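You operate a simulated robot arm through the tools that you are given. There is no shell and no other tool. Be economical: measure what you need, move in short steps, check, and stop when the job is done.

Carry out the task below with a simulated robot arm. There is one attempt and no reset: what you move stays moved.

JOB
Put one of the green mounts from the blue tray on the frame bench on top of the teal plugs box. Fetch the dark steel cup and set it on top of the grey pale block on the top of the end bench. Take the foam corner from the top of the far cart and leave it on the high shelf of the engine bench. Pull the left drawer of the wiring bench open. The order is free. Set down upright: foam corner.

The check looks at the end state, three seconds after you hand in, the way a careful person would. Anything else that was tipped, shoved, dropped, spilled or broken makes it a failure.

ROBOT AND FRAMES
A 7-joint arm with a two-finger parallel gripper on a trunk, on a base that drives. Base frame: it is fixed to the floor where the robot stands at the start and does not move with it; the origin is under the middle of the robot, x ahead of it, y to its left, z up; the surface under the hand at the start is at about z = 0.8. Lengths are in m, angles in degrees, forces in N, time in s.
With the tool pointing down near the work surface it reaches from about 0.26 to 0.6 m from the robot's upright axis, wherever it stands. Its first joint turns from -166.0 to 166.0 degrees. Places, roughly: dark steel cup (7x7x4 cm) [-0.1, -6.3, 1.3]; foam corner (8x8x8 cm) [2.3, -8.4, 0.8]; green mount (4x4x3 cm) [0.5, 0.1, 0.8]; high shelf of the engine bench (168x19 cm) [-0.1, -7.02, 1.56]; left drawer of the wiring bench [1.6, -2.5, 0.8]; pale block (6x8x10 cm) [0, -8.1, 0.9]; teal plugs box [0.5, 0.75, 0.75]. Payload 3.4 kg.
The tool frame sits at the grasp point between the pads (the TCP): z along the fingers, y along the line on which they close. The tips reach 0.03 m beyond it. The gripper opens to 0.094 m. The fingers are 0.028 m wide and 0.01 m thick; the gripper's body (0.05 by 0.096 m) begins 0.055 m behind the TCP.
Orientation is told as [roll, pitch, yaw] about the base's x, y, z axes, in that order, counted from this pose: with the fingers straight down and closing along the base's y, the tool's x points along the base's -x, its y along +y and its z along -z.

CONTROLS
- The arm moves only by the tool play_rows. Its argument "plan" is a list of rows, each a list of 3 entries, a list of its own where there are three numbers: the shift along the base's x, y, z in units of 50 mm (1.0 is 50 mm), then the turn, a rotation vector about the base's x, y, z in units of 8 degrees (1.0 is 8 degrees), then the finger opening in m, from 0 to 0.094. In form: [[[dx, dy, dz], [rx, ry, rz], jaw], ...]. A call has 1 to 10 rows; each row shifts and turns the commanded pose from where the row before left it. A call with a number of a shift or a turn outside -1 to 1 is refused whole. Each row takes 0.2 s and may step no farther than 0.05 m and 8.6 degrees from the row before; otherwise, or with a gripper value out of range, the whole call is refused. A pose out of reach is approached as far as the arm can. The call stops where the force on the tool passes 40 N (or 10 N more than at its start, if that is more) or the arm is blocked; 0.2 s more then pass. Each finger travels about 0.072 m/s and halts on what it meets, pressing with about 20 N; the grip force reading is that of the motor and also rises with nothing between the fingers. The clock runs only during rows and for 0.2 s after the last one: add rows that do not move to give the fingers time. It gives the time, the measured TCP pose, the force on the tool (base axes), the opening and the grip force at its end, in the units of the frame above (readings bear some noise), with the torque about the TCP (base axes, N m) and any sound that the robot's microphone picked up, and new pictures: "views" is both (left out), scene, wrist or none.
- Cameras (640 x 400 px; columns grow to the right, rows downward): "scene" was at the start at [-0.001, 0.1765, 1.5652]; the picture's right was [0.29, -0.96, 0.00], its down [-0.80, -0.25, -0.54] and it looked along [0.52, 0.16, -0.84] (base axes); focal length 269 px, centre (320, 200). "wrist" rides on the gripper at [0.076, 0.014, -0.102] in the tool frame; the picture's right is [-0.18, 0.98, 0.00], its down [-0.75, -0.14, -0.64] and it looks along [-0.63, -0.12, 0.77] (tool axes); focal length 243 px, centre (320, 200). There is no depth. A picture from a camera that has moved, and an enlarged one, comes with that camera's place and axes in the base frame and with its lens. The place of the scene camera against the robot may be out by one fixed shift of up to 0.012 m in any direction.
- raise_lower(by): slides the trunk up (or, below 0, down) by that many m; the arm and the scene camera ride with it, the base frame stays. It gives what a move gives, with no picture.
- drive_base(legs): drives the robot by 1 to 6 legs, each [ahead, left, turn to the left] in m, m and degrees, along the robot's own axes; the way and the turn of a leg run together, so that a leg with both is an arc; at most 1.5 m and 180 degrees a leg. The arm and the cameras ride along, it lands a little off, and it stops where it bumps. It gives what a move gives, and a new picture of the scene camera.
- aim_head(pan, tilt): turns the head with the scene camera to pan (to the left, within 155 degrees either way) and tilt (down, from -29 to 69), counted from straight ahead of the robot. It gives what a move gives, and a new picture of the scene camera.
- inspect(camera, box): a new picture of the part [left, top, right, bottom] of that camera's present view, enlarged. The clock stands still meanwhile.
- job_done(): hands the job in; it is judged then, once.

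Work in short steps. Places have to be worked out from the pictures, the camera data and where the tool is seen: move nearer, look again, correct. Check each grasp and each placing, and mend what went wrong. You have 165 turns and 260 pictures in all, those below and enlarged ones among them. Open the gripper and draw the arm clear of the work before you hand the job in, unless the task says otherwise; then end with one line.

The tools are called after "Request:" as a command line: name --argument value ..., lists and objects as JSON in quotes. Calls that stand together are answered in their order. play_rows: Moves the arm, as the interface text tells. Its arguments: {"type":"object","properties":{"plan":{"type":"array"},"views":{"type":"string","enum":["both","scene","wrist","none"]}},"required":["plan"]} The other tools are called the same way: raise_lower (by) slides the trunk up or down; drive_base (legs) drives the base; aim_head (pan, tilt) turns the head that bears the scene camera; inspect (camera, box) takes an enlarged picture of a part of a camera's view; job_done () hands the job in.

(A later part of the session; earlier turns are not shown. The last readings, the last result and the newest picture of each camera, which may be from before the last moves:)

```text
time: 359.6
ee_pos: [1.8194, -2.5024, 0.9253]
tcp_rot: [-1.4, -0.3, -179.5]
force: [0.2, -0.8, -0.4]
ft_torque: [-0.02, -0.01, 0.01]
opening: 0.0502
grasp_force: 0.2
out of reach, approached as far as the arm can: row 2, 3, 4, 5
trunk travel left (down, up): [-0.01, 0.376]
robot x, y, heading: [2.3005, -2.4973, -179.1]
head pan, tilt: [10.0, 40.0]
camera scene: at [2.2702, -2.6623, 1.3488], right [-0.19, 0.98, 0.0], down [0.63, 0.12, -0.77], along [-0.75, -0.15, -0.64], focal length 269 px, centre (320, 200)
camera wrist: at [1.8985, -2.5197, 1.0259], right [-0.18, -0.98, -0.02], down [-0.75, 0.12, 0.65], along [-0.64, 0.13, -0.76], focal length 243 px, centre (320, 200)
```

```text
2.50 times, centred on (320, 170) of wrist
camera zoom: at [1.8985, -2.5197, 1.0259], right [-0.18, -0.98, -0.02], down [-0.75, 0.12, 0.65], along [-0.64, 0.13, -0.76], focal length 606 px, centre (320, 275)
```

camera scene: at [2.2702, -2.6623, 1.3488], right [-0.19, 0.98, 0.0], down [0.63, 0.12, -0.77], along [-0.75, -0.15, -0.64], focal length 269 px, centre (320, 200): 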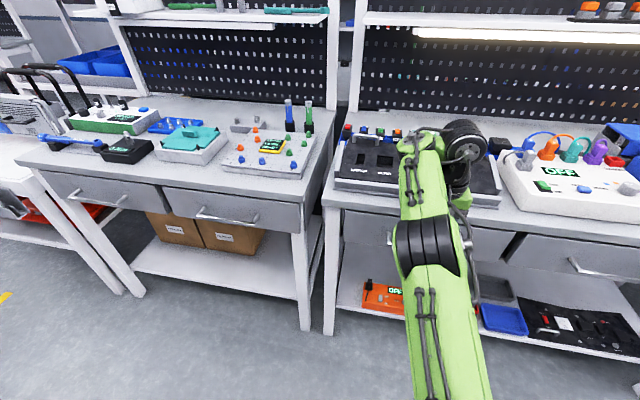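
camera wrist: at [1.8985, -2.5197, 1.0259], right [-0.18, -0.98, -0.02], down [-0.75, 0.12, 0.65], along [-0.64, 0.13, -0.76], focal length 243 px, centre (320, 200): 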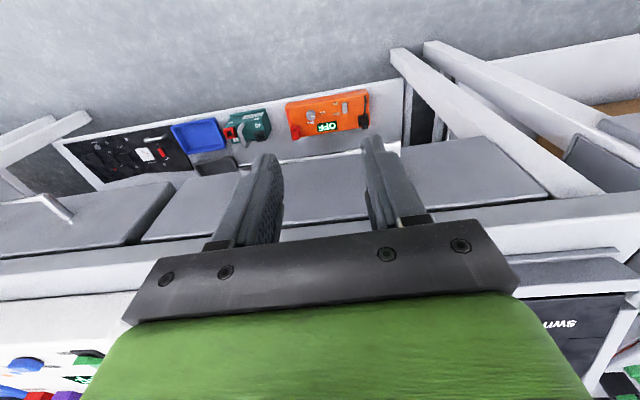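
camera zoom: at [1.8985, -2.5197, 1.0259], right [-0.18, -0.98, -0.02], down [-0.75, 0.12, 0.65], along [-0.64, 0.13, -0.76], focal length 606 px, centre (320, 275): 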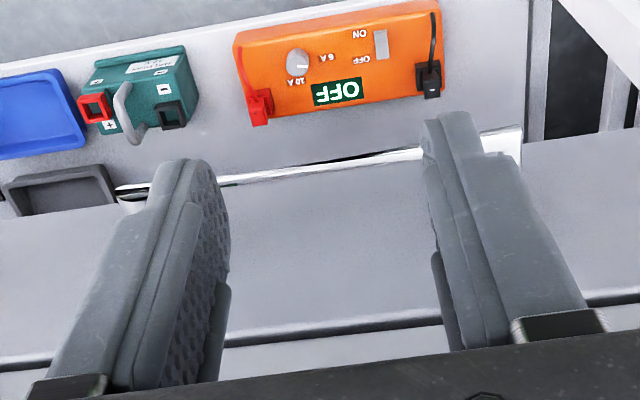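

The limit was simply reach: the trunk is too low for a high, extended hand. I raise the trunk 0.12 m, and rotate yaw +90° again so the thin finger side goes into the gap.

Request:
raise_lower --by 0.12

Request:
play_rows --plan '[[[0.2, 0.1, 0], [0, 0, 0.9], 0.08], [[0.2, 0.1, 0], [0, 0, 0.95], 0.08], [[0, 0, 0], [0, 0, 0.95], 0.08], [[0, 0, 0], [0, 0, 0.95], 0.08], [[0, 0, 0], [0, 0, 0.95], 0.08], [[0, 0, 0], [0, 0, 0.95], 0.08], [[0, 0, 0], [0, 0, 0.95], 0.08], [[0, 0, 0], [0, 0, 0.95], 0.08], [[0, 0, 0], [0, 0, 0.95], 0.08], [[0, 0, 0], [0, 0, 0.95], 0.08]]' --views "none"

Request:
play_rows --plan '[[[0, 0, 0], [0, 0, 0.95], 0.08], [[0, 0, 0], [0, 0, 0.8], 0.08], [[0, 0, -0.4], [0.15, 0, 0], 0.08], [[-0.4, 0.2, -0.7], [0, 0, 0], 0.08], [[0, 0, -0.5], [0, 0, 0], 0.08], [[0, 0, 0], [0, 0, 0], 0.08]]' --views "both"

```text
time: 361.1
ee_pos: [1.82, -2.5035, 1.0444]
tcp_rot: [-1.4, -0.3, -179.7]
force: [-0.9, -0.4, 0.2]
ft_torque: [0.01, -0.03, -0.01]
opening: 0.0499
grasp_force: 0.1
trunk travel left (down, up): [-0.13, 0.256]
robot x, y, heading: [2.2944, -2.4977, -178.7]
head pan, tilt: [10.0, 40.0]
```

```text
time: 363.3
ee_pos: [1.8267, -2.4998, 1.0618]
tcp_rot: [-1.2, 0.1, -103.9]
force: [-0.5, -0.3, 0.3]
ft_torque: [-0.04, 0.03, 0.02]
opening: 0.0799
grasp_force: 0.0
out of reach, approached as far as the arm can: row 1, 2, 6
trunk travel left (down, up): [-0.13, 0.256]
robot x, y, heading: [2.299, -2.5015, -179.0]
head pan, tilt: [10.0, 40.0]
```

```text
time: 364.7
ee_pos: [1.7986, -2.5154, 1.0205]
tcp_rot: [-1.6, 3.4, -90.7]
force: [0.2, -0.3, -0.4]
ft_torque: [0.0, -0.02, 0.01]
opening: 0.0799
grasp_force: 0.0
out of reach, approached as far as the arm can: row 2, 3, 4, 5
trunk travel left (down, up): [-0.13, 0.256]
robot x, y, heading: [2.2992, -2.5, -178.7]
head pan, tilt: [10.0, 40.0]
camera scene: at [2.2704, -2.6623, 1.4691], right [-0.19, 0.98, 0.0], down [0.63, 0.12, -0.77], along [-0.75, -0.15, -0.64], focal length 269 px, centre (320, 200)
camera wrist: at [1.8186, -2.4455, 1.1267], right [0.98, -0.2, -0.04], down [-0.13, -0.79, 0.6], along [-0.15, -0.58, -0.8], focal length 243 px, centre (320, 200)
```

scene: 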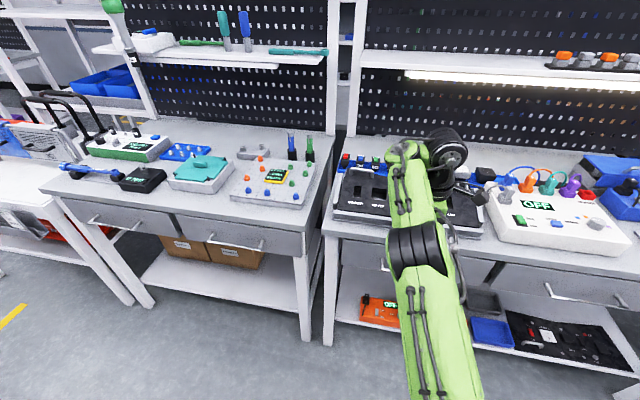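
wrist: 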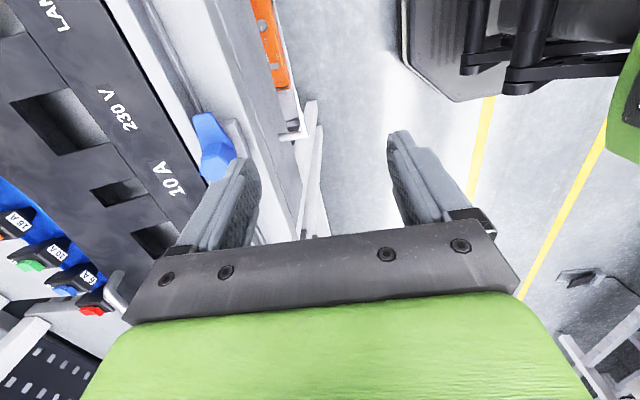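

The arm seems stuck near a joint limit. I retract toward the start-like posture (close in, neutral yaw) to unwind it.

Request:
play_rows --plan '[[[0.6, 0.1, 0.2], [0, 0, -0.7], 0.08], [[0.6, 0.1, 0.2], [0, 0, -0.7], 0.08], [[0.6, 0, 0.2], [0, 0, -0.7], 0.08], [[0.5, 0, 0.2], [0, 0, -0.8], 0.08], [[0, 0, 0], [0, 0, -0.95], 0.08], [[0, 0, 0], [0, 0, -0.95], 0.08], [[0, 0, 0], [0, 0, -0.95], 0.08], [[0, 0, 0], [0, 0, -0.95], 0.08], [[0, 0, 0], [0, 0, -0.95], 0.08], [[0, 0, 0], [0, 0, -0.95], 0.08]]' --views "none"

Request:
play_rows --plan '[[[0.2, 0, 0], [0, 0, -0.95], 0.08], [[0.2, 0, 0], [0, 0, -0.95], 0.08], [[0.2, 0, 0], [0, 0, -0.95], 0.08], [[0, 0, 0], [0, 0, 0], 0.08]]' --views "both"

```text
time: 366.9
ee_pos: [1.9154, -2.4405, 1.1341]
tcp_rot: [-1.4, 0.9, -158.9]
force: [-0.8, 0.0, -0.6]
ft_torque: [-0.01, -0.02, 0.04]
opening: 0.0801
grasp_force: 0.1
out of reach, approached as far as the arm can: row 1, 2, 3, 4
trunk travel left (down, up): [-0.13, 0.256]
robot x, y, heading: [2.299, -2.501, -178.8]
head pan, tilt: [10.0, 40.0]
```

```text
time: 367.9
ee_pos: [1.9509, -2.4503, 1.1419]
tcp_rot: [-1.4, 0.8, 178.2]
force: [0.2, 1.1, -0.5]
ft_torque: [0.03, -0.03, 0.02]
opening: 0.0801
grasp_force: 0.0
out of reach, approached as far as the arm can: row 3
trunk travel left (down, up): [-0.13, 0.256]
robot x, y, heading: [2.2952, -2.5005, -179.0]
head pan, tilt: [10.0, 40.0]
camera scene: at [2.2696, -2.6614, 1.4692], right [-0.19, 0.98, 0.0], down [0.63, 0.12, -0.77], along [-0.75, -0.15, -0.64], focal length 269 px, centre (320, 200)
camera wrist: at [2.027, -2.4696, 1.2451], right [-0.21, -0.98, -0.03], down [-0.76, 0.15, 0.63], along [-0.61, 0.15, -0.77], focal length 243 px, centre (320, 200)
```

scene: 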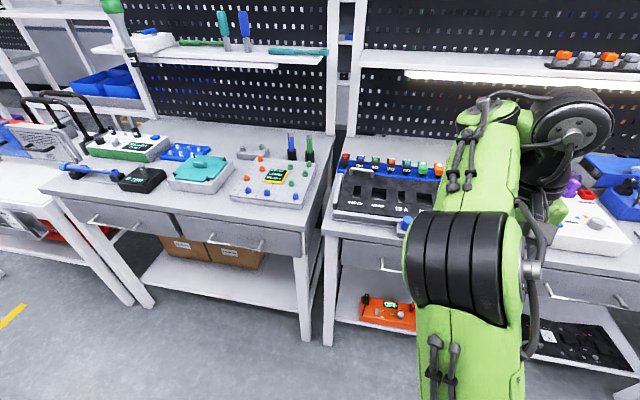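
wrist: 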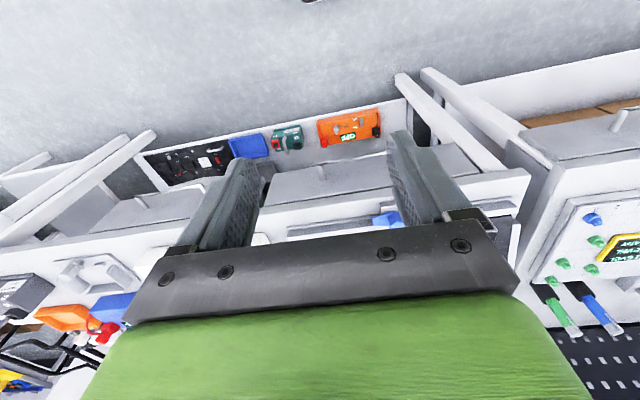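

The elbow has swung to a different side than at the start. I move to the start-like relative pose (0.33 ahead, 0.10 left, lower) to see if it frees up.

Request:
play_rows --plan '[[[0.2, -0.6, 0], [0, 0, 0.2], 0.08], [[0.2, -0.6, -0.2], [0, 0, 0], 0.08], [[0, -0.6, -0.5], [0, 0, 0], 0.08], [[0, -0.6, -0.6], [0, 0, 0], 0.08], [[0, -0.6, -0.6], [0, 0, 0], 0.08], [[0, 0, -0.6], [0, 0, 0], 0.08], [[0, 0, 0], [0, 0, 0], 0.08]]' --views "scene"

```text
time: 369.5
ee_pos: [1.9689, -2.5211, 1.1483]
tcp_rot: [-1.3, 1.0, 180.1]
force: [0.4, 0.3, -0.2]
ft_torque: [0.0, 0.01, 0.03]
opening: 0.0803
grasp_force: 0.0
out of reach, approached as far as the arm can: row 2, 3, 4, 5, 6
trunk travel left (down, up): [-0.13, 0.256]
robot x, y, heading: [2.298, -2.4984, -179.1]
head pan, tilt: [10.0, 40.0]
camera scene: at [2.2703, -2.6624, 1.4691], right [-0.19, 0.98, 0.0], down [0.63, 0.12, -0.77], along [-0.75, -0.15, -0.64], focal length 269 px, centre (320, 200)
```

scene: 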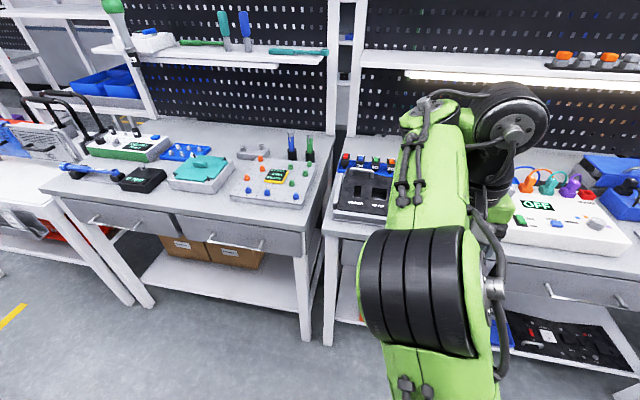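

The elbow has swung left during the earlier blocked rotation. I'll retrace that rotation sequence in reverse to bring it back: first yaw +90° at the same relative pose.

Request:
play_rows --plan '[[[0, -0.2, 0.5], [0, 0, 0.8], 0.08], [[0, -0.2, 0.5], [0, 0, 0.8], 0.08], [[-0.2, -0.2, 0.5], [0, 0, 0.8], 0.08], [[-0.2, -0.2, 0.5], [0, 0, 0.8], 0.08], [[0, -0.2, 0.5], [0, 0, 0.8], 0.08], [[0, -0.1, 0], [0, 0, 0.95], 0.08], [[0, 0, 0], [0, 0, 0.95], 0.08], [[0, 0, 0], [0, 0, 0.95], 0.08], [[0, 0, 0], [0, 0, 0.95], 0.08], [[0, 0, 0], [0, 0, 0.95], 0.08]]' --views "none"

Request:
play_rows --plan '[[[0, 0, 0], [0, 0, 0.95], 0.08], [[0, 0, 0], [0, 0, 0.95], 0.08], [[0, 0, 0], [0, 0, 0.2], 0.08]]' --views "scene"

```text
time: 371.7
ee_pos: [1.9612, -2.5734, 1.2456]
tcp_rot: [-1.4, 0.8, -109.9]
force: [-0.1, 0.3, 1.2]
ft_torque: [-0.01, 0.0, -0.01]
opening: 0.0798
grasp_force: 0.0
out of reach, approached as far as the arm can: row 4, 5
trunk travel left (down, up): [-0.13, 0.256]
robot x, y, heading: [2.2933, -2.4984, -179.0]
head pan, tilt: [10.0, 40.0]
```

```text
time: 372.5
ee_pos: [1.9616, -2.5734, 1.2454]
tcp_rot: [-1.4, 0.8, -93.1]
force: [-0.7, -1.1, -0.2]
ft_torque: [0.0, 0.0, 0.02]
opening: 0.0799
grasp_force: 0.0
trunk travel left (down, up): [-0.13, 0.256]
robot x, y, heading: [2.2946, -2.5001, -178.8]
head pan, tilt: [10.0, 40.0]
camera scene: at [2.2702, -2.6624, 1.4691], right [-0.19, 0.98, 0.0], down [0.63, 0.12, -0.77], along [-0.75, -0.15, -0.64], focal length 269 px, centre (320, 200)
```

scene: 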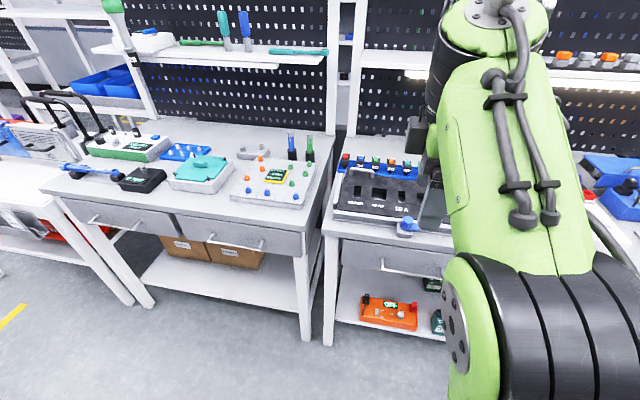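

The elbow is back on the right. I test moving forward/down from here.

Request:
play_rows --plan '[[[0, 0, -0.6], [0, 0, 0], 0.08], [[0, 0, -0.6], [0, 0, 0], 0.08], [[0, 0, -0.6], [0, 0, 0], 0.08]]' --views "scene"

```text
time: 373.3
ee_pos: [1.9598, -2.578, 1.1553]
tcp_rot: [-1.2, 0.9, -93.1]
force: [0.1, -0.1, 0.0]
ft_torque: [0.02, 0.01, -0.04]
opening: 0.0802
grasp_force: 0.0
trunk travel left (down, up): [-0.13, 0.256]
robot x, y, heading: [2.2998, -2.5011, -179.1]
head pan, tilt: [10.0, 40.0]
camera scene: at [2.2686, -2.6635, 1.4689], right [-0.19, 0.98, 0.0], down [0.63, 0.13, -0.77], along [-0.75, -0.15, -0.64], focal length 269 px, centre (320, 200)
```

scene: 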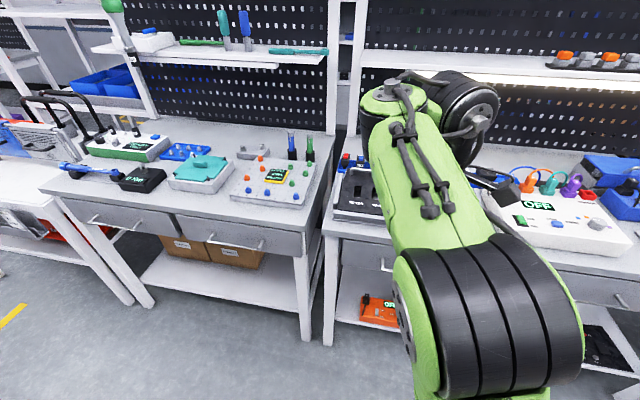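

Downward motion swings the elbow again. I'll go up and well to the left first, then down, to keep the elbow on the right.

Request:
play_rows --plan '[[[0, -0.3, 0.7], [0, 0, -0.5], 0.08], [[0, -0.5, 0.7], [0, 0, -0.6], 0.08], [[0, -0.7, 0.5], [0, 0, -0.6], 0.08], [[0, -0.8, 0], [0, 0, -0.6], 0.08], [[0, -0.9, 0], [0, 0, -0.6], 0.08], [[0, -0.9, 0], [0, 0, -0.6], 0.08], [[0, 0, 0], [0, 0, -0.6], 0.08], [[0, 0, 0], [0, 0, 0], 0.08]]' --views "scene"

```text
time: 375.1
ee_pos: [1.9904, -2.7572, 1.2031]
tcp_rot: [-1.4, 0.8, -126.1]
force: [-0.2, 0.0, 0.5]
ft_torque: [0.0, 0.03, 0.0]
opening: 0.08
grasp_force: 0.1
out of reach, approached as far as the arm can: row 3, 4, 5, 6
trunk travel left (down, up): [-0.13, 0.256]
robot x, y, heading: [2.2933, -2.4985, -178.8]
head pan, tilt: [10.0, 40.0]
camera scene: at [2.2703, -2.6627, 1.469], right [-0.19, 0.98, 0.0], down [0.63, 0.13, -0.77], along [-0.75, -0.15, -0.64], focal length 269 px, centre (320, 200)
```

scene: 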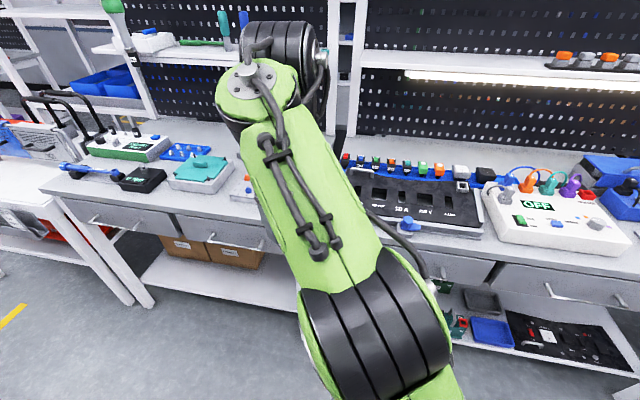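

I now try lowering from this left-side pose.

Request:
play_rows --plan '[[[0, 0, -0.8], [0, 0, -0.5], 0.08], [[0, 0, -0.8], [0, 0, -0.5], 0.08], [[0, 0, -0.8], [0, 0, -0.5], 0.08], [[0, 0, -0.8], [0, 0, -0.5], 0.08], [[0, 0, -0.8], [0, 0, -0.5], 0.08]]' --views "scene"

```text
time: 376.3
ee_pos: [1.9525, -2.794, 1.0587]
tcp_rot: [-1.4, 1.1, -146.2]
force: [-0.6, -0.6, 0.5]
ft_torque: [0.02, -0.01, 0.0]
opening: 0.0801
grasp_force: 0.0
out of reach, approached as far as the arm can: row 3, 4, 5
trunk travel left (down, up): [-0.13, 0.256]
robot x, y, heading: [2.3029, -2.501, -178.9]
head pan, tilt: [10.0, 40.0]
camera scene: at [2.2695, -2.6631, 1.469], right [-0.19, 0.98, 0.0], down [0.63, 0.13, -0.77], along [-0.75, -0.15, -0.64], focal length 269 px, centre (320, 200)
```

scene: 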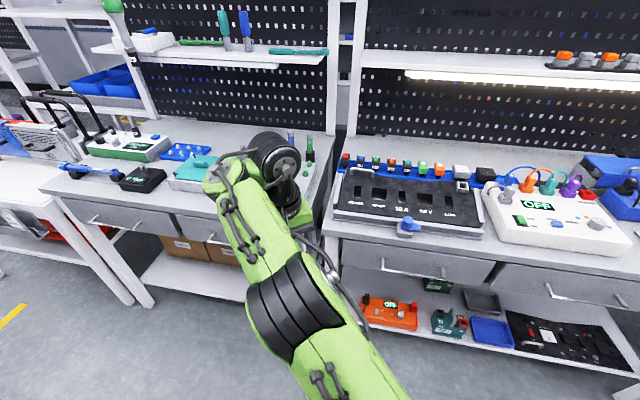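

I'll bring the arm back to the 45°-pitched neutral pose that worked well before, moving it forward and central.

Request:
play_rows --plan '[[[0, 0.3, 0.3], [0, 0.4, -0.5], 0.08], [[0, 0.5, 0.3], [0, 0.4, -0.5], 0.08], [[0, 0.6, 0.3], [0, 0.6, -0.5], 0.08], [[0, 0.6, 0.2], [0, 0.7, -0.6], 0.08], [[0, 0.6, 0.2], [0, 0.7, -0.6], 0.08], [[-0.2, 0.6, 0.2], [0, 0.7, -0.6], 0.08], [[-0.2, 0.6, 0.2], [0, 0.7, -0.6], 0.08], [[-0.2, 0.4, 0], [0, 0.7, -0.2], 0.08], [[0, 0, 0], [0, 0.7, 0], 0.08], [[0, 0, 0], [0, 0, 0], 0.08]]' --views "scene"

```text
time: 378.5
ee_pos: [1.8666, -2.6393, 1.2658]
tcp_rot: [-13.1, -41.8, -176.3]
force: [0.2, 0.0, -0.8]
ft_torque: [-0.01, 0.0, 0.01]
opening: 0.08
grasp_force: 0.1
out of reach, approached as far as the arm can: row 1, 2, 3, 4, 5, 6, 7, 8, 9
trunk travel left (down, up): [-0.13, 0.256]
robot x, y, heading: [2.295, -2.4971, -178.9]
head pan, tilt: [10.0, 40.0]
camera scene: at [2.2701, -2.6622, 1.4691], right [-0.19, 0.98, 0.0], down [0.63, 0.12, -0.77], along [-0.75, -0.15, -0.64], focal length 269 px, centre (320, 200)
```

scene: 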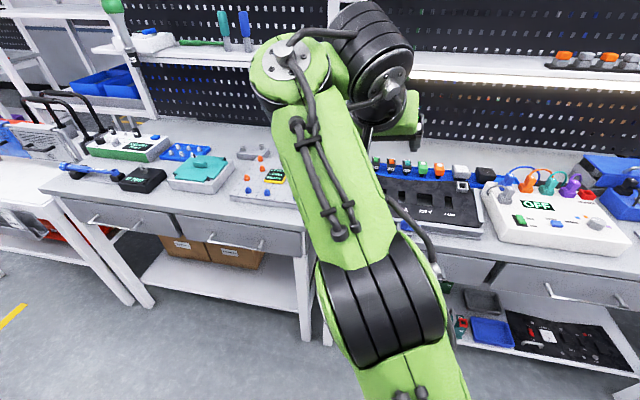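

The elbow is mirrored but the pose is similar. I try simply descending with this pitched orientation toward the handle.

Request:
play_rows --plan '[[[0, 0.3, -0.8], [0, 0, 0], 0.08], [[0, 0.4, -0.8], [0, 0, 0], 0.08], [[0, 0.4, -0.8], [0, 0, 0], 0.08], [[0, 0.4, -0.8], [0, 0, 0], 0.08], [[0, 0.4, -0.8], [0, 0, 0], 0.08], [[0, 0.4, -0.8], [0, 0, 0], 0.08]]' --views "both"

```text
time: 379.9
ee_pos: [1.7893, -2.6136, 1.2171]
tcp_rot: [-13.0, -42.0, -176.3]
force: [-0.9, -0.6, 0.3]
ft_torque: [0.01, -0.02, 0.02]
opening: 0.08
grasp_force: 0.1
out of reach, approached as far as the arm can: row 1, 2, 3, 4, 5, 6
trunk travel left (down, up): [-0.13, 0.256]
robot x, y, heading: [2.2965, -2.4997, -178.5]
head pan, tilt: [10.0, 40.0]
camera scene: at [2.2699, -2.6622, 1.4691], right [-0.19, 0.98, 0.0], down [0.63, 0.12, -0.77], along [-0.75, -0.15, -0.64], focal length 269 px, centre (320, 200)
camera wrist: at [1.9154, -2.6429, 1.2369], right [-0.22, -0.97, -0.04], down [-0.12, -0.01, 0.99], along [-0.97, 0.23, -0.12], focal length 243 px, centre (320, 200)
```

scene: 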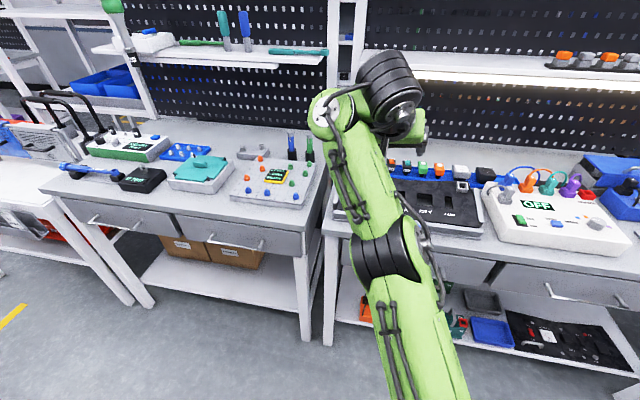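
wrist: 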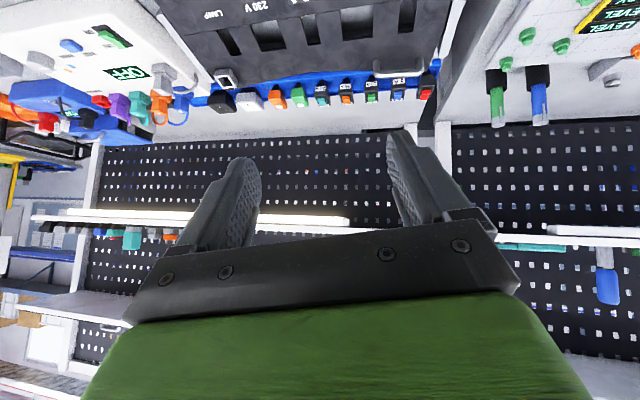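

A wrist joint flipped sideways during that blocked move. At t=372 the arm was in the same configuration as right after the flip, so I'll return there and then undo the remaining rotations exactly in reverse.

Request:
play_rows --plan '[[[0.4, -0.4, -0.3], [0.2, -0.7, 0.4], 0.08], [[0.4, -0.4, -0.3], [0.2, -0.7, 0.5], 0.08], [[0.4, -0.4, -0.3], [0.2, -0.7, 0.5], 0.08], [[0.4, -0.4, -0.3], [0.2, -0.7, 0.5], 0.08], [[0.4, -0.4, -0.4], [0.2, -0.7, 0.5], 0.08], [[0.4, -0.4, -0.4], [0.2, -0.7, 0.5], 0.08], [[0.4, -0.4, -0.4], [0.2, -0.6, 0.5], 0.08], [[0.3, -0.4, -0.4], [0, -0.4, 0.5], 0.08], [[0, 0, 0], [0, 0, 0.5], 0.08]]' --views "none"

```text
time: 380.3
ee_pos: [1.8034, -2.6278, 1.2063]
tcp_rot: [-14.4, -37.9, -173.8]
force: [-28.6, 11.2, -17.4]
ft_torque: [0.2, 1.24, 0.47]
opening: 0.0799
grasp_force: 0.2
out of reach, approached as far as the arm can: row 2
trunk travel left (down, up): [-0.13, 0.256]
robot x, y, heading: [2.2987, -2.4992, -178.6]
head pan, tilt: [10.0, 40.0]
stopped in row 2: the force on the tool passed its limit at 116 N (the readings are from after the stop); the commanded pose is now the measured one
```

Something was touched hard (116 N). I look at both views before moving on.

Request:
play_rows --plan '[[[0, 0, 0], [0, 0, 0], 0.08]]' --views "both"

```text
time: 380.7
ee_pos: [1.8027, -2.6283, 1.2049]
tcp_rot: [-14.4, -37.7, -173.7]
force: [-38.0, 17.5, -19.1]
ft_torque: [-0.02, 0.94, 0.99]
opening: 0.0799
grasp_force: 0.1
trunk travel left (down, up): [-0.13, 0.256]
robot x, y, heading: [2.2985, -2.4975, -178.8]
head pan, tilt: [10.0, 40.0]
camera scene: at [2.2703, -2.6624, 1.4691], right [-0.19, 0.98, 0.0], down [0.63, 0.12, -0.77], along [-0.75, -0.15, -0.64], focal length 269 px, centre (320, 200)
camera wrist: at [1.9273, -2.6544, 1.2347], right [-0.19, -0.98, -0.08], down [-0.19, -0.04, 0.98], along [-0.96, 0.2, -0.18], focal length 243 px, centre (320, 200)
```

scene: 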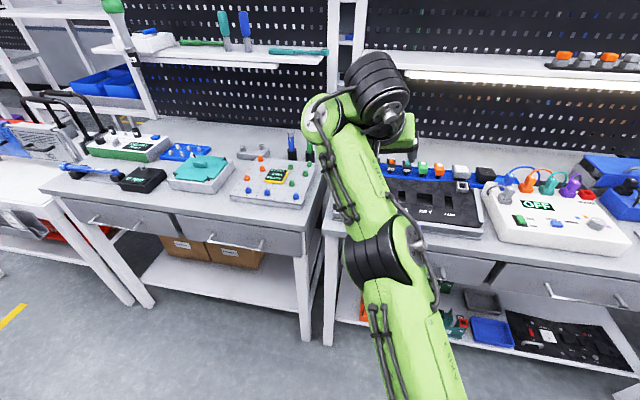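
wrist: 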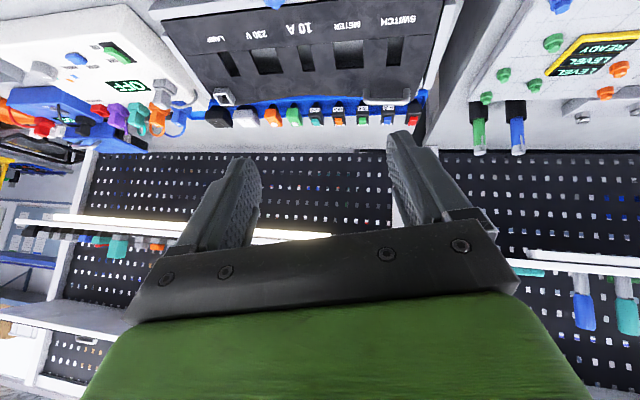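

Nothing external is near the hand; the force is the hand pressing on the robot's own forearm. I back off by reversing the last motion.

Request:
play_rows --plan '[[[-0.3, 0.3, 0.2], [-0.15, 0.5, -0.3], 0.08], [[-0.2, 0.2, 0.2], [-0.1, 0.3, -0.2], 0.08], [[0, 0, 0], [0, 0, 0], 0.08]]' --views "none"

```text
time: 381.5
ee_pos: [1.7779, -2.6022, 1.2258]
tcp_rot: [-12.1, -44.3, -179.1]
force: [-1.1, 0.3, 0.3]
ft_torque: [0.01, 0.0, 0.03]
opening: 0.0799
grasp_force: 0.0
trunk travel left (down, up): [-0.13, 0.256]
robot x, y, heading: [2.2972, -2.4968, -178.8]
head pan, tilt: [10.0, 40.0]
```

Free again. I go back step by step: first only the translation to the earlier (t≈378) pose.

Request:
play_rows --plan '[[[0.3, -0.15, 0.2], [0, 0, 0], 0.08], [[0.4, -0.15, 0.2], [0, 0, 0], 0.08], [[0.4, -0.2, 0.2], [0, 0, 0], 0.08], [[0.4, -0.2, 0.2], [0, 0, 0], 0.08], [[0, 0, 0], [0, 0, 0], 0.08]]' --views "scene"

```text
time: 382.4
ee_pos: [1.8367, -2.6279, 1.2619]
tcp_rot: [-13.0, -44.7, -179.4]
force: [-39.1, 8.7, -20.8]
ft_torque: [0.83, 1.83, -0.79]
opening: 0.0798
grasp_force: 0.0
out of reach, approached as far as the arm can: row 4
trunk travel left (down, up): [-0.13, 0.256]
robot x, y, heading: [2.2977, -2.5003, -178.8]
head pan, tilt: [10.0, 40.0]
stopped in row 4: the force on the tool passed its limit at 114 N (the readings are from after the stop); the commanded pose is now the measured one
camera scene: at [2.2709, -2.6626, 1.4691], right [-0.19, 0.98, 0.0], down [0.63, 0.13, -0.77], along [-0.75, -0.15, -0.64], focal length 269 px, centre (320, 200)
```

scene: 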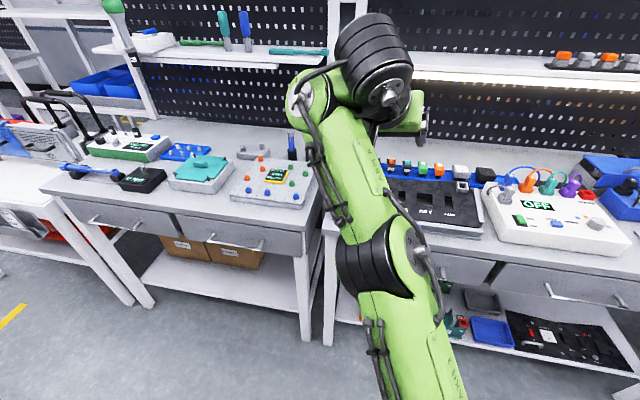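

The hand again contacts the forearm. Pitching the tool further up relieves this, so I back off and pitch up toward horizontal, watching the forces.

Request:
play_rows --plan '[[[-0.4, 0.15, -0.2], [0, 0.4, 0], 0.08], [[-0.3, 0.1, -0.1], [0, 0.6, 0], 0.08], [[0, 0, 0], [0, 0.8, 0], 0.08], [[0, 0, 0], [0, 0.8, 0], 0.08], [[0, 0, 0], [0, 0.8, 0], 0.08]]' --views "scene"

```text
time: 382.7
ee_pos: [1.8329, -2.6251, 1.2609]
tcp_rot: [-13.7, -45.3, -178.7]
force: [-31.0, 5.9, -13.7]
ft_torque: [0.54, 1.19, -0.61]
opening: 0.0802
grasp_force: 0.1
out of reach, approached as far as the arm can: row 1
trunk travel left (down, up): [-0.13, 0.256]
robot x, y, heading: [2.3012, -2.4989, -178.7]
head pan, tilt: [10.0, 40.0]
stopped in row 1: the force on the tool passed its limit at 77 N (the readings are from after the stop); the commanded pose is now the measured one
camera scene: at [2.2699, -2.6622, 1.4691], right [-0.19, 0.98, 0.0], down [0.63, 0.12, -0.77], along [-0.75, -0.15, -0.64], focal length 269 px, centre (320, 200)
```

scene: 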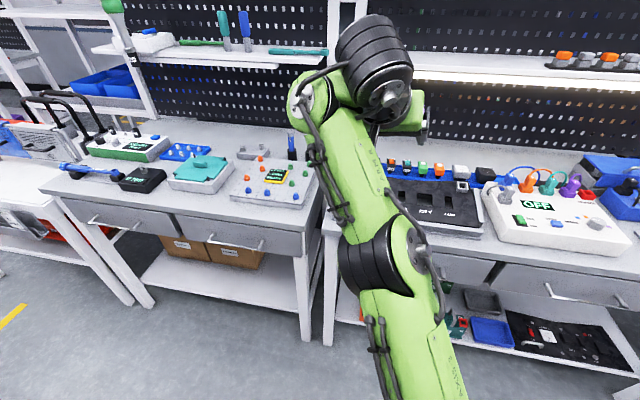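

I back away with the motion that worked last time (forward/right/up with a slight pitch up).

Request:
play_rows --plan '[[[-0.3, 0.3, 0.1], [-0.15, 0.5, -0.3], 0.08], [[-0.3, 0.3, 0], [-0.1, 0.3, -0.2], 0.08], [[-0.3, 0.2, 0], [0, 0, 0], 0.08]]' --views "none"

```text
time: 383.0
ee_pos: [1.8277, -2.6202, 1.2634]
tcp_rot: [-14.3, -46.4, -179.0]
force: [-17.2, 0.1, -7.2]
ft_torque: [0.39, 0.51, -1.05]
opening: 0.08
grasp_force: 0.1
trunk travel left (down, up): [-0.13, 0.256]
robot x, y, heading: [2.2984, -2.4997, -178.8]
head pan, tilt: [10.0, 40.0]
stopped in row 1: the force on the tool passed its limit at 56 N (the readings are from after the stop); the commanded pose is now the measured one
```

Force is decreasing (19 N now); I continue the same way.

Request:
play_rows --plan '[[[-0.3, 0.3, 0], [-0.15, 0.5, -0.3], 0.08], [[-0.3, 0.3, 0], [-0.1, 0.3, -0.2], 0.08], [[-0.3, 0.2, 0], [0, 0, 0], 0.08]]' --views "scene"

```text
time: 383.3
ee_pos: [1.823, -2.6149, 1.2665]
tcp_rot: [-15.3, -47.4, -178.4]
force: [-24.1, 1.8, -10.8]
ft_torque: [0.46, 0.82, -1.05]
opening: 0.0798
grasp_force: 0.1
out of reach, approached as far as the arm can: row 1
trunk travel left (down, up): [-0.13, 0.256]
robot x, y, heading: [2.301, -2.5012, -178.9]
head pan, tilt: [10.0, 40.0]
stopped in row 1: the force on the tool passed its limit at 81 N (the readings are from after the stop); the commanded pose is now the measured one
camera scene: at [2.2696, -2.6619, 1.4691], right [-0.19, 0.98, 0.0], down [0.63, 0.12, -0.77], along [-0.75, -0.15, -0.64], focal length 269 px, centre (320, 200)
```

scene: 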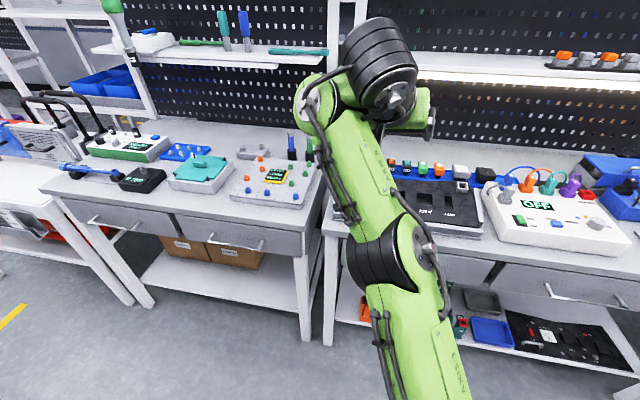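

The force on the tool points along −x/−z, so I move in that direction without rotation.

Request:
play_rows --plan '[[[-0.15, 0.02, -0.1], [0, 0, 0], 0.08], [[-0.2, 0.05, -0.15], [0, 0, 0], 0.08], [[-0.3, 0.1, -0.25], [0, 0, 0], 0.08], [[-0.3, 0.1, -0.25], [0, 0, 0], 0.08]]' --views "none"

```text
time: 384.3
ee_pos: [1.7783, -2.6034, 1.2267]
tcp_rot: [-15.4, -47.3, -178.3]
force: [-0.2, 0.5, -0.2]
ft_torque: [-0.03, -0.02, -0.03]
opening: 0.0801
grasp_force: 0.1
trunk travel left (down, up): [-0.13, 0.256]
robot x, y, heading: [2.2967, -2.499, -178.8]
head pan, tilt: [10.0, 40.0]
```

Free now. I pitch the tool up toward horizontal with the TCP fixed.

Request:
play_rows --plan '[[[0, 0, 0], [0.1, 0.7, 0], 0.08], [[0, 0, 0], [0.2, 0.7, 0], 0.08], [[0, 0, 0], [0.3, 0.7, 0], 0.08], [[0, 0, 0], [0.3, 0.7, 0], 0.08], [[0, 0, 0], [0.3, 0.7, 0], 0.08]]' --views "scene"

```text
time: 385.5
ee_pos: [1.8389, -2.6971, 1.3421]
tcp_rot: [-49.3, -71.6, -148.6]
force: [0.0, 0.0, 0.2]
ft_torque: [0.02, -0.03, 0.0]
opening: 0.08
grasp_force: 0.1
out of reach, approached as far as the arm can: row 1, 2, 3, 4, 5
trunk travel left (down, up): [-0.13, 0.256]
robot x, y, heading: [2.2996, -2.5016, -178.8]
head pan, tilt: [10.0, 40.0]
camera scene: at [2.2707, -2.663, 1.469], right [-0.19, 0.98, 0.0], down [0.63, 0.13, -0.77], along [-0.75, -0.15, -0.64], focal length 269 px, centre (320, 200)
```

scene: 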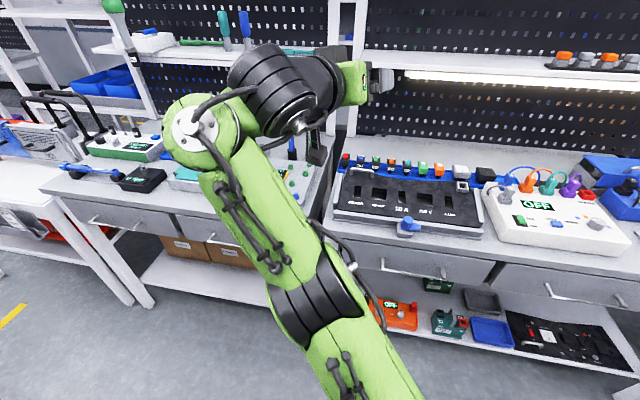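

The arm moved freely here. I test which roll direction of the tool (about its own axis) is free, to find the joint that is at its limit.

Request:
play_rows --plan '[[[0, 0, 0], [-0.92, 0.32, -0.2], 0.08], [[0, 0, 0], [-0.92, 0.32, -0.2], 0.08], [[0, 0, 0], [-0.92, 0.32, -0.2], 0.08], [[0, 0, 0], [-0.92, 0.32, -0.2], 0.08], [[0, 0, 0], [-0.92, 0.32, -0.2], 0.08], [[0, 0, 0], [-0.92, 0.32, -0.2], 0.08]]' --views "both"

```text
time: 386.9
ee_pos: [1.8411, -2.6995, 1.3455]
tcp_rot: [70.7, -54.7, 86.8]
force: [-0.2, 0.6, -0.2]
ft_torque: [-0.01, -0.02, -0.02]
opening: 0.08
grasp_force: 0.0
out of reach, approached as far as the arm can: row 1
trunk travel left (down, up): [-0.13, 0.256]
robot x, y, heading: [2.3005, -2.4982, -178.9]
head pan, tilt: [10.0, 40.0]
camera scene: at [2.2703, -2.6624, 1.4691], right [-0.19, 0.98, 0.0], down [0.63, 0.12, -0.77], along [-0.75, -0.15, -0.64], focal length 269 px, centre (320, 200)
camera wrist: at [1.9303, -2.7879, 1.3103], right [-0.36, -0.63, 0.69], down [0.67, 0.33, 0.66], along [-0.65, 0.7, 0.3], focal length 243 px, centre (320, 200)
```

scene: 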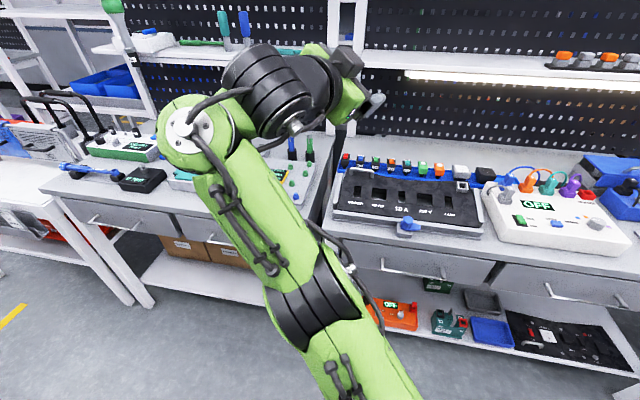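
wrist: 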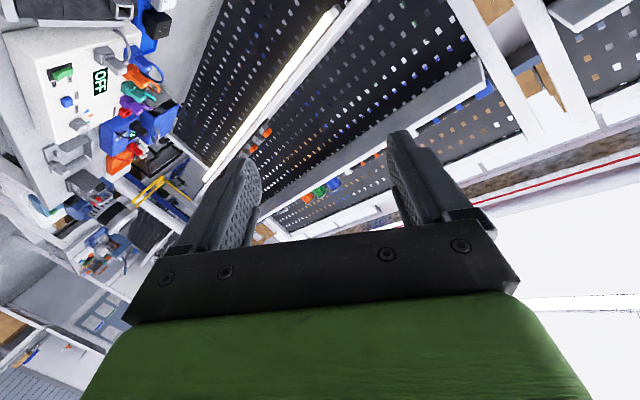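

Rolling this way is free, so the last wrist joint had been at its limit. I now rotate to a vertical tool with the opposite yaw (+90°, camera on the −y side), lowering along the way.

Request:
play_rows --plan '[[[0, 0, -0.3], [-0.558, -0.724, -0.354], 0.08], [[0, 0, -0.4], [-0.558, -0.724, -0.354], 0.08], [[0, 0, -0.4], [-0.558, -0.724, -0.354], 0.08], [[0, 0.1, -0.4], [-0.558, -0.724, -0.354], 0.08], [[0.1, 0.1, -0.4], [-0.558, -0.724, -0.354], 0.08]]' --views "scene"

```text
time: 388.1
ee_pos: [1.8444, -2.6895, 1.2486]
tcp_rot: [33.1, -29.9, 98.7]
force: [0.9, 0.0, -0.5]
ft_torque: [0.03, 0.02, 0.04]
opening: 0.0797
grasp_force: 0.1
trunk travel left (down, up): [-0.13, 0.256]
robot x, y, heading: [2.2956, -2.4966, -178.8]
head pan, tilt: [10.0, 40.0]
camera scene: at [2.2701, -2.6621, 1.4691], right [-0.19, 0.98, 0.0], down [0.63, 0.12, -0.77], along [-0.75, -0.15, -0.64], focal length 269 px, centre (320, 200)
```

scene: 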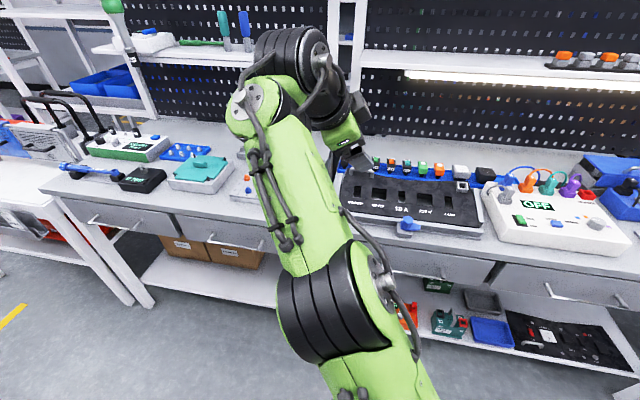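

No clamping this time; the wrist is free. I complete the rotation while lowering further.

Request:
play_rows --plan '[[[0.1, 0.2, -0.4], [-0.558, -0.724, -0.354], 0.08], [[0.1, 0.2, -0.4], [-0.558, -0.724, -0.354], 0.08], [[0, 0.3, -0.4], [-0.558, -0.724, -0.354], 0.08], [[0, 0.3, -0.4], [-0.558, -0.724, -0.354], 0.08], [[0, 0.3, -0.4], [-0.558, -0.724, -0.354], 0.08], [[0, 0.3, -0.4], [-0.558, -0.724, -0.354], 0.08], [[0, 0, 0], [0, 0, 0], 0.08]]' --views "both"

```text
time: 389.7
ee_pos: [1.8593, -2.608, 1.129]
tcp_rot: [0.1, -0.1, 90.0]
force: [-0.8, -0.7, -0.2]
ft_torque: [-0.02, 0.02, -0.02]
opening: 0.0802
grasp_force: 0.0
out of reach, approached as far as the arm can: row 6
trunk travel left (down, up): [-0.13, 0.256]
robot x, y, heading: [2.2967, -2.501, -178.8]
head pan, tilt: [10.0, 40.0]
camera scene: at [2.2704, -2.6625, 1.4691], right [-0.19, 0.98, 0.0], down [0.63, 0.12, -0.77], along [-0.75, -0.15, -0.64], focal length 269 px, centre (320, 200)
camera wrist: at [1.8469, -2.6852, 1.2307], right [-0.98, 0.18, 0.0], down [0.14, 0.75, 0.64], along [0.12, 0.63, -0.77], focal length 243 px, centre (320, 200)
```

scene: 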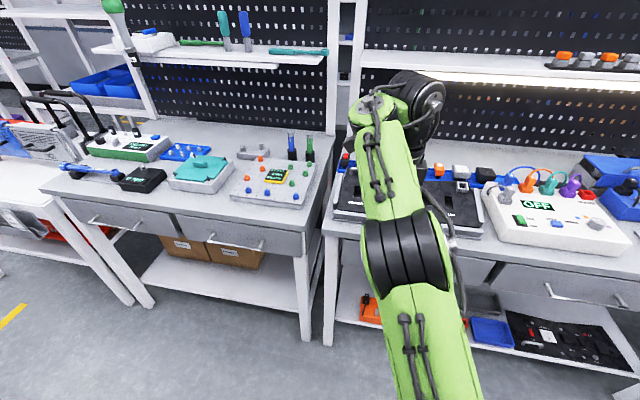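
wrist: 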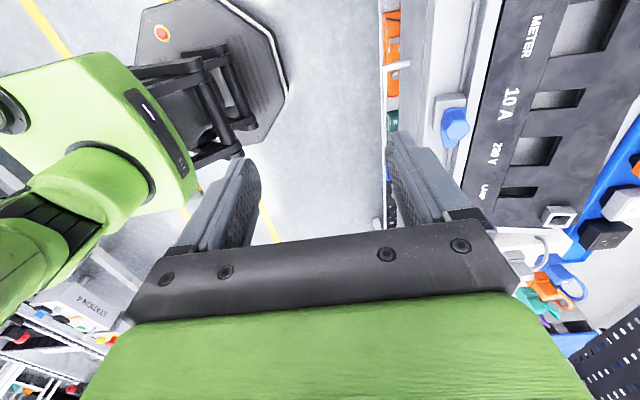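

Vertical with yaw +90° reached. I now move down and right toward the handle to see if the motion is free.

Request:
play_rows --plan '[[[0, 0.4, -0.6], [0, 0, 0], 0.08], [[0, 0.5, -0.6], [0, 0, 0], 0.08], [[0, 0.6, -0.6], [0, 0, 0], 0.08], [[-0.1, 0.6, -0.6], [0, 0, 0], 0.08], [[-0.1, 0.6, -0.6], [0, 0, 0], 0.08], [[0, 0.3, -0.5], [0, 0, 0], 0.08], [[0, 0, 0], [0, 0, 0], 0.08]]' --views "both"

```text
time: 391.3
ee_pos: [1.8224, -2.5004, 1.0466]
tcp_rot: [-0.3, -1.0, 90.0]
force: [0.8, 0.6, 0.4]
ft_torque: [0.03, -0.02, 0.0]
opening: 0.0799
grasp_force: 0.1
out of reach, approached as far as the arm can: row 2, 3, 4, 5, 6
trunk travel left (down, up): [-0.13, 0.256]
robot x, y, heading: [2.297, -2.4998, -179.0]
head pan, tilt: [10.0, 40.0]
camera scene: at [2.2703, -2.6625, 1.4691], right [-0.19, 0.98, 0.0], down [0.63, 0.12, -0.77], along [-0.75, -0.15, -0.64], focal length 269 px, centre (320, 200)
camera wrist: at [1.8109, -2.5797, 1.1469], right [-0.98, 0.18, 0.0], down [0.14, 0.74, 0.66], along [0.12, 0.65, -0.75], focal length 243 px, centre (320, 200)
```

scene: 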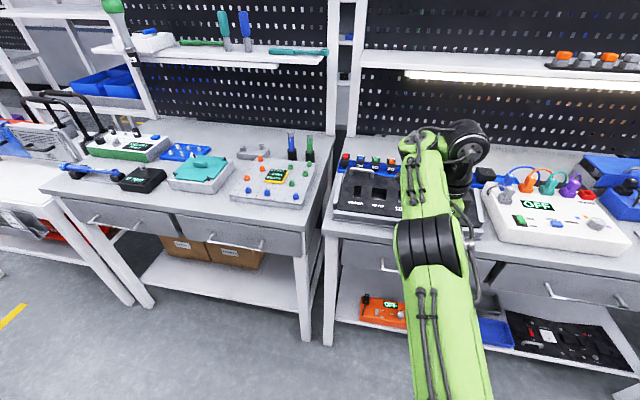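
wrist: 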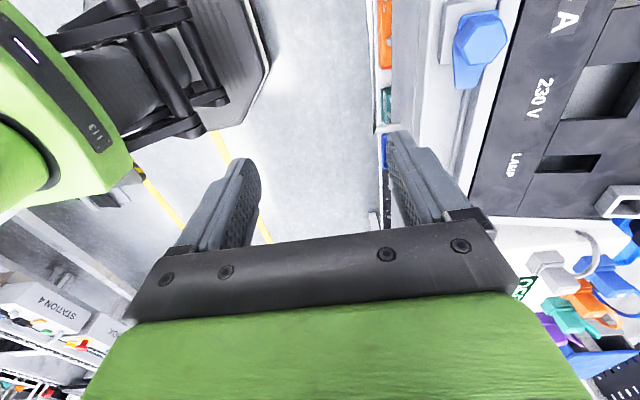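

Some joint still limits. Earlier, yawing positively at a high, close-in pose swung the elbow back the right way. I go to that pose and yaw +76° there.

Request:
play_rows --plan '[[[0.4, -0.2, 0.5], [0, 0, 0], 0.08], [[0.4, -0.2, 0.5], [0, 0, 0], 0.08], [[0.5, -0.2, 0.5], [0, 0, 0], 0.08], [[0.5, -0.2, 0.5], [0, 0, 0], 0.08], [[0.5, -0.2, 0.5], [0, 0, 0.3], 0.08], [[0.4, -0.2, 0.5], [0, 0, 0.8], 0.08], [[0, 0, 0], [0, 0, 0.95], 0.08], [[0, 0, 0], [0, 0, 0.95], 0.08], [[0, 0, 0], [0, 0, 0.95], 0.08], [[0, 0, 0], [0, 0, 0.95], 0.08]]' --views "scene"

```text
time: 393.5
ee_pos: [1.9587, -2.5608, 1.1962]
tcp_rot: [-0.2, 0.0, 129.3]
force: [-0.5, 0.1, 0.1]
ft_torque: [0.0, 0.01, 0.03]
opening: 0.0798
grasp_force: 0.1
trunk travel left (down, up): [-0.13, 0.256]
robot x, y, heading: [2.2995, -2.4993, -179.1]
head pan, tilt: [10.0, 40.0]
camera scene: at [2.2704, -2.6623, 1.4691], right [-0.19, 0.98, 0.0], down [0.63, 0.12, -0.77], along [-0.75, -0.15, -0.64], focal length 269 px, centre (320, 200)
```

scene: 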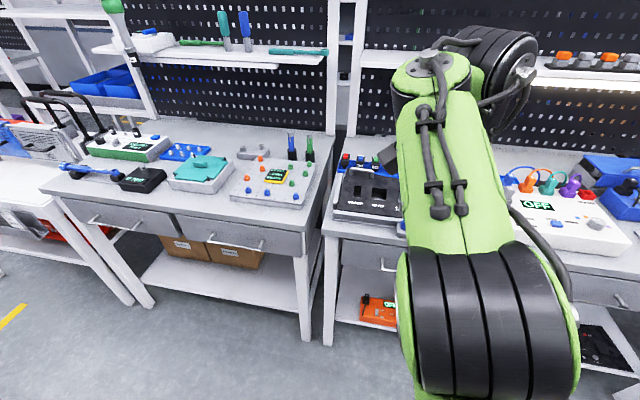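

Good direction: the elbow moves back/right. I go a bit closer in and continue yawing positively.

Request:
play_rows --plan '[[[0.4, 0, 0.4], [0, 0, 0.9], 0.08], [[0.4, 0, 0.4], [0, 0, 0.9], 0.08], [[0.4, 0, 0.4], [0, 0, 0.9], 0.08], [[0, 0, 0], [0, 0, 0.95], 0.08], [[0, 0, 0], [0, 0, 0.95], 0.08], [[0, 0, 0], [0, 0, 0.95], 0.08], [[0, 0, 0], [0, 0, 0.95], 0.08], [[0, 0, 0], [0, 0, 0.95], 0.08], [[0, 0, 0], [0, 0, 0.95], 0.08], [[0, 0, 0], [0, 0, 0.95], 0.08]]' --views "scene"

```text
time: 394.9
ee_pos: [2.0155, -2.5621, 1.2556]
tcp_rot: [-0.1, -0.4, 169.6]
force: [-2.6, -0.1, -3.6]
ft_torque: [0.05, -0.06, -0.04]
opening: 0.0802
grasp_force: 0.1
trunk travel left (down, up): [-0.13, 0.256]
robot x, y, heading: [2.2982, -2.5, -178.8]
head pan, tilt: [10.0, 40.0]
stopped in row 6: the force on the tool passed its limit at 68 N (the readings are from after the stop); the commanded pose is now the measured one
camera scene: at [2.27, -2.6625, 1.4691], right [-0.19, 0.98, 0.0], down [0.63, 0.12, -0.77], along [-0.75, -0.15, -0.64], focal length 269 px, centre (320, 200)
```

scene: 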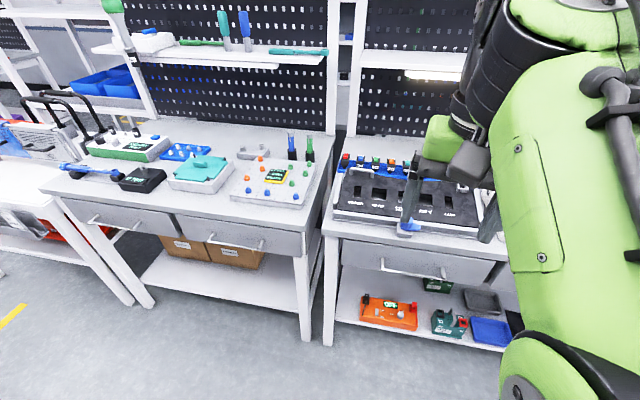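

The elbow is back on the right and the hand is on its left, like the good configuration. I extend forward and down to confirm free motion.

Request:
play_rows --plan '[[[-0.5, -0.1, -0.2], [0, 0, 0], 0.08], [[-0.6, 0, -0.4], [0, 0, 0], 0.08], [[-0.6, 0, -0.6], [0, 0, 0], 0.08], [[-0.6, 0.2, -0.7], [0, 0, 0], 0.08], [[-0.4, 0.3, -0.8], [0, 0, 0], 0.08], [[-0.2, 0.4, -0.8], [0, 0, 0], 0.08], [[0, 0.4, -0.8], [0, 0, 0], 0.08], [[0, 0, 0], [0, 0, 0], 0.08]]' --views "both"

```text
time: 395.2
ee_pos: [2.0077, -2.5633, 1.2537]
tcp_rot: [0.1, -0.8, 168.4]
force: [-3.4, -0.5, -4.7]
ft_torque: [0.1, -0.09, -0.12]
opening: 0.0799
grasp_force: 0.0
trunk travel left (down, up): [-0.13, 0.256]
robot x, y, heading: [2.2986, -2.4986, -178.6]
head pan, tilt: [10.0, 40.0]
stopped in row 1: the force on the tool passed its limit at 76 N (the readings are from after the stop); the commanded pose is now the measured one
camera scene: at [2.2694, -2.6628, 1.469], right [-0.19, 0.98, 0.0], down [0.63, 0.13, -0.77], along [-0.75, -0.15, -0.64], focal length 269 px, centre (320, 200)
camera wrist: at [2.0836, -2.5936, 1.3549], right [-0.38, -0.93, 0.0], down [-0.7, 0.29, 0.65], along [-0.61, 0.24, -0.76], focal length 243 px, centre (320, 200)
```

scene: 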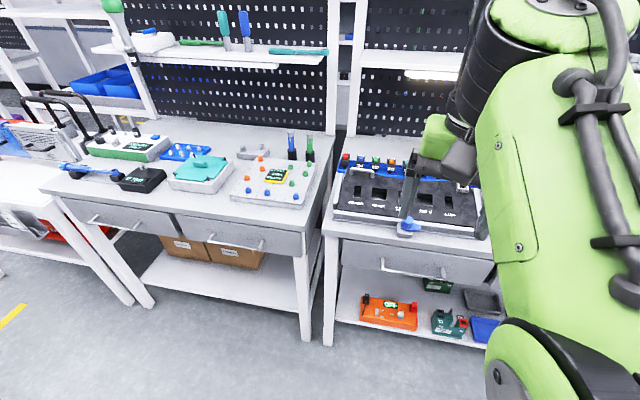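
wrist: 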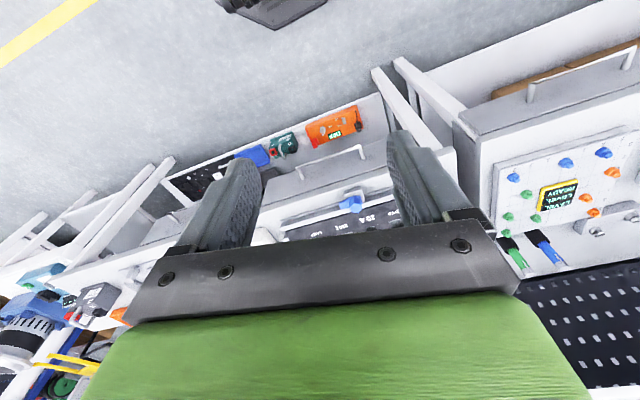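

The wrist camera block is rubbing the forearm; I move the hand left (−y) and down gently.

Request:
play_rows --plan '[[[0, -0.15, 0], [0, 0, 0], 0.08], [[0, -0.2, -0.1], [0, 0, 0], 0.08], [[0, -0.3, -0.3], [0, 0, 0], 0.08], [[0, -0.3, -0.4], [0, 0, 0], 0.08]]' --views "scene"

```text
time: 396.2
ee_pos: [2.0092, -2.6119, 1.213]
tcp_rot: [0.2, -0.8, 168.4]
force: [-0.6, -0.7, 0.3]
ft_torque: [-0.01, -0.03, -0.04]
opening: 0.08
grasp_force: 0.1
trunk travel left (down, up): [-0.13, 0.256]
robot x, y, heading: [2.2986, -2.4984, -179.0]
head pan, tilt: [10.0, 40.0]
camera scene: at [2.2701, -2.6624, 1.4691], right [-0.19, 0.98, 0.0], down [0.63, 0.12, -0.77], along [-0.75, -0.15, -0.64], focal length 269 px, centre (320, 200)
```

scene: 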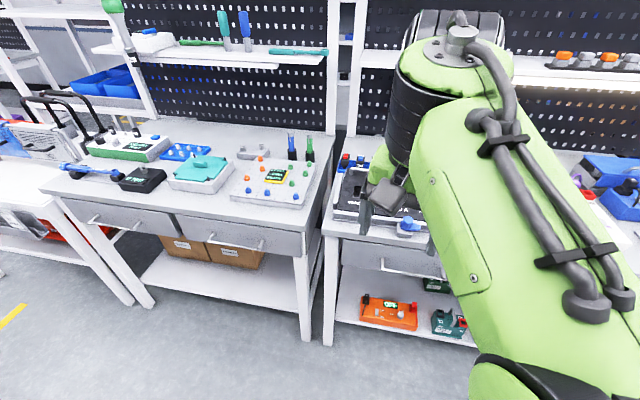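

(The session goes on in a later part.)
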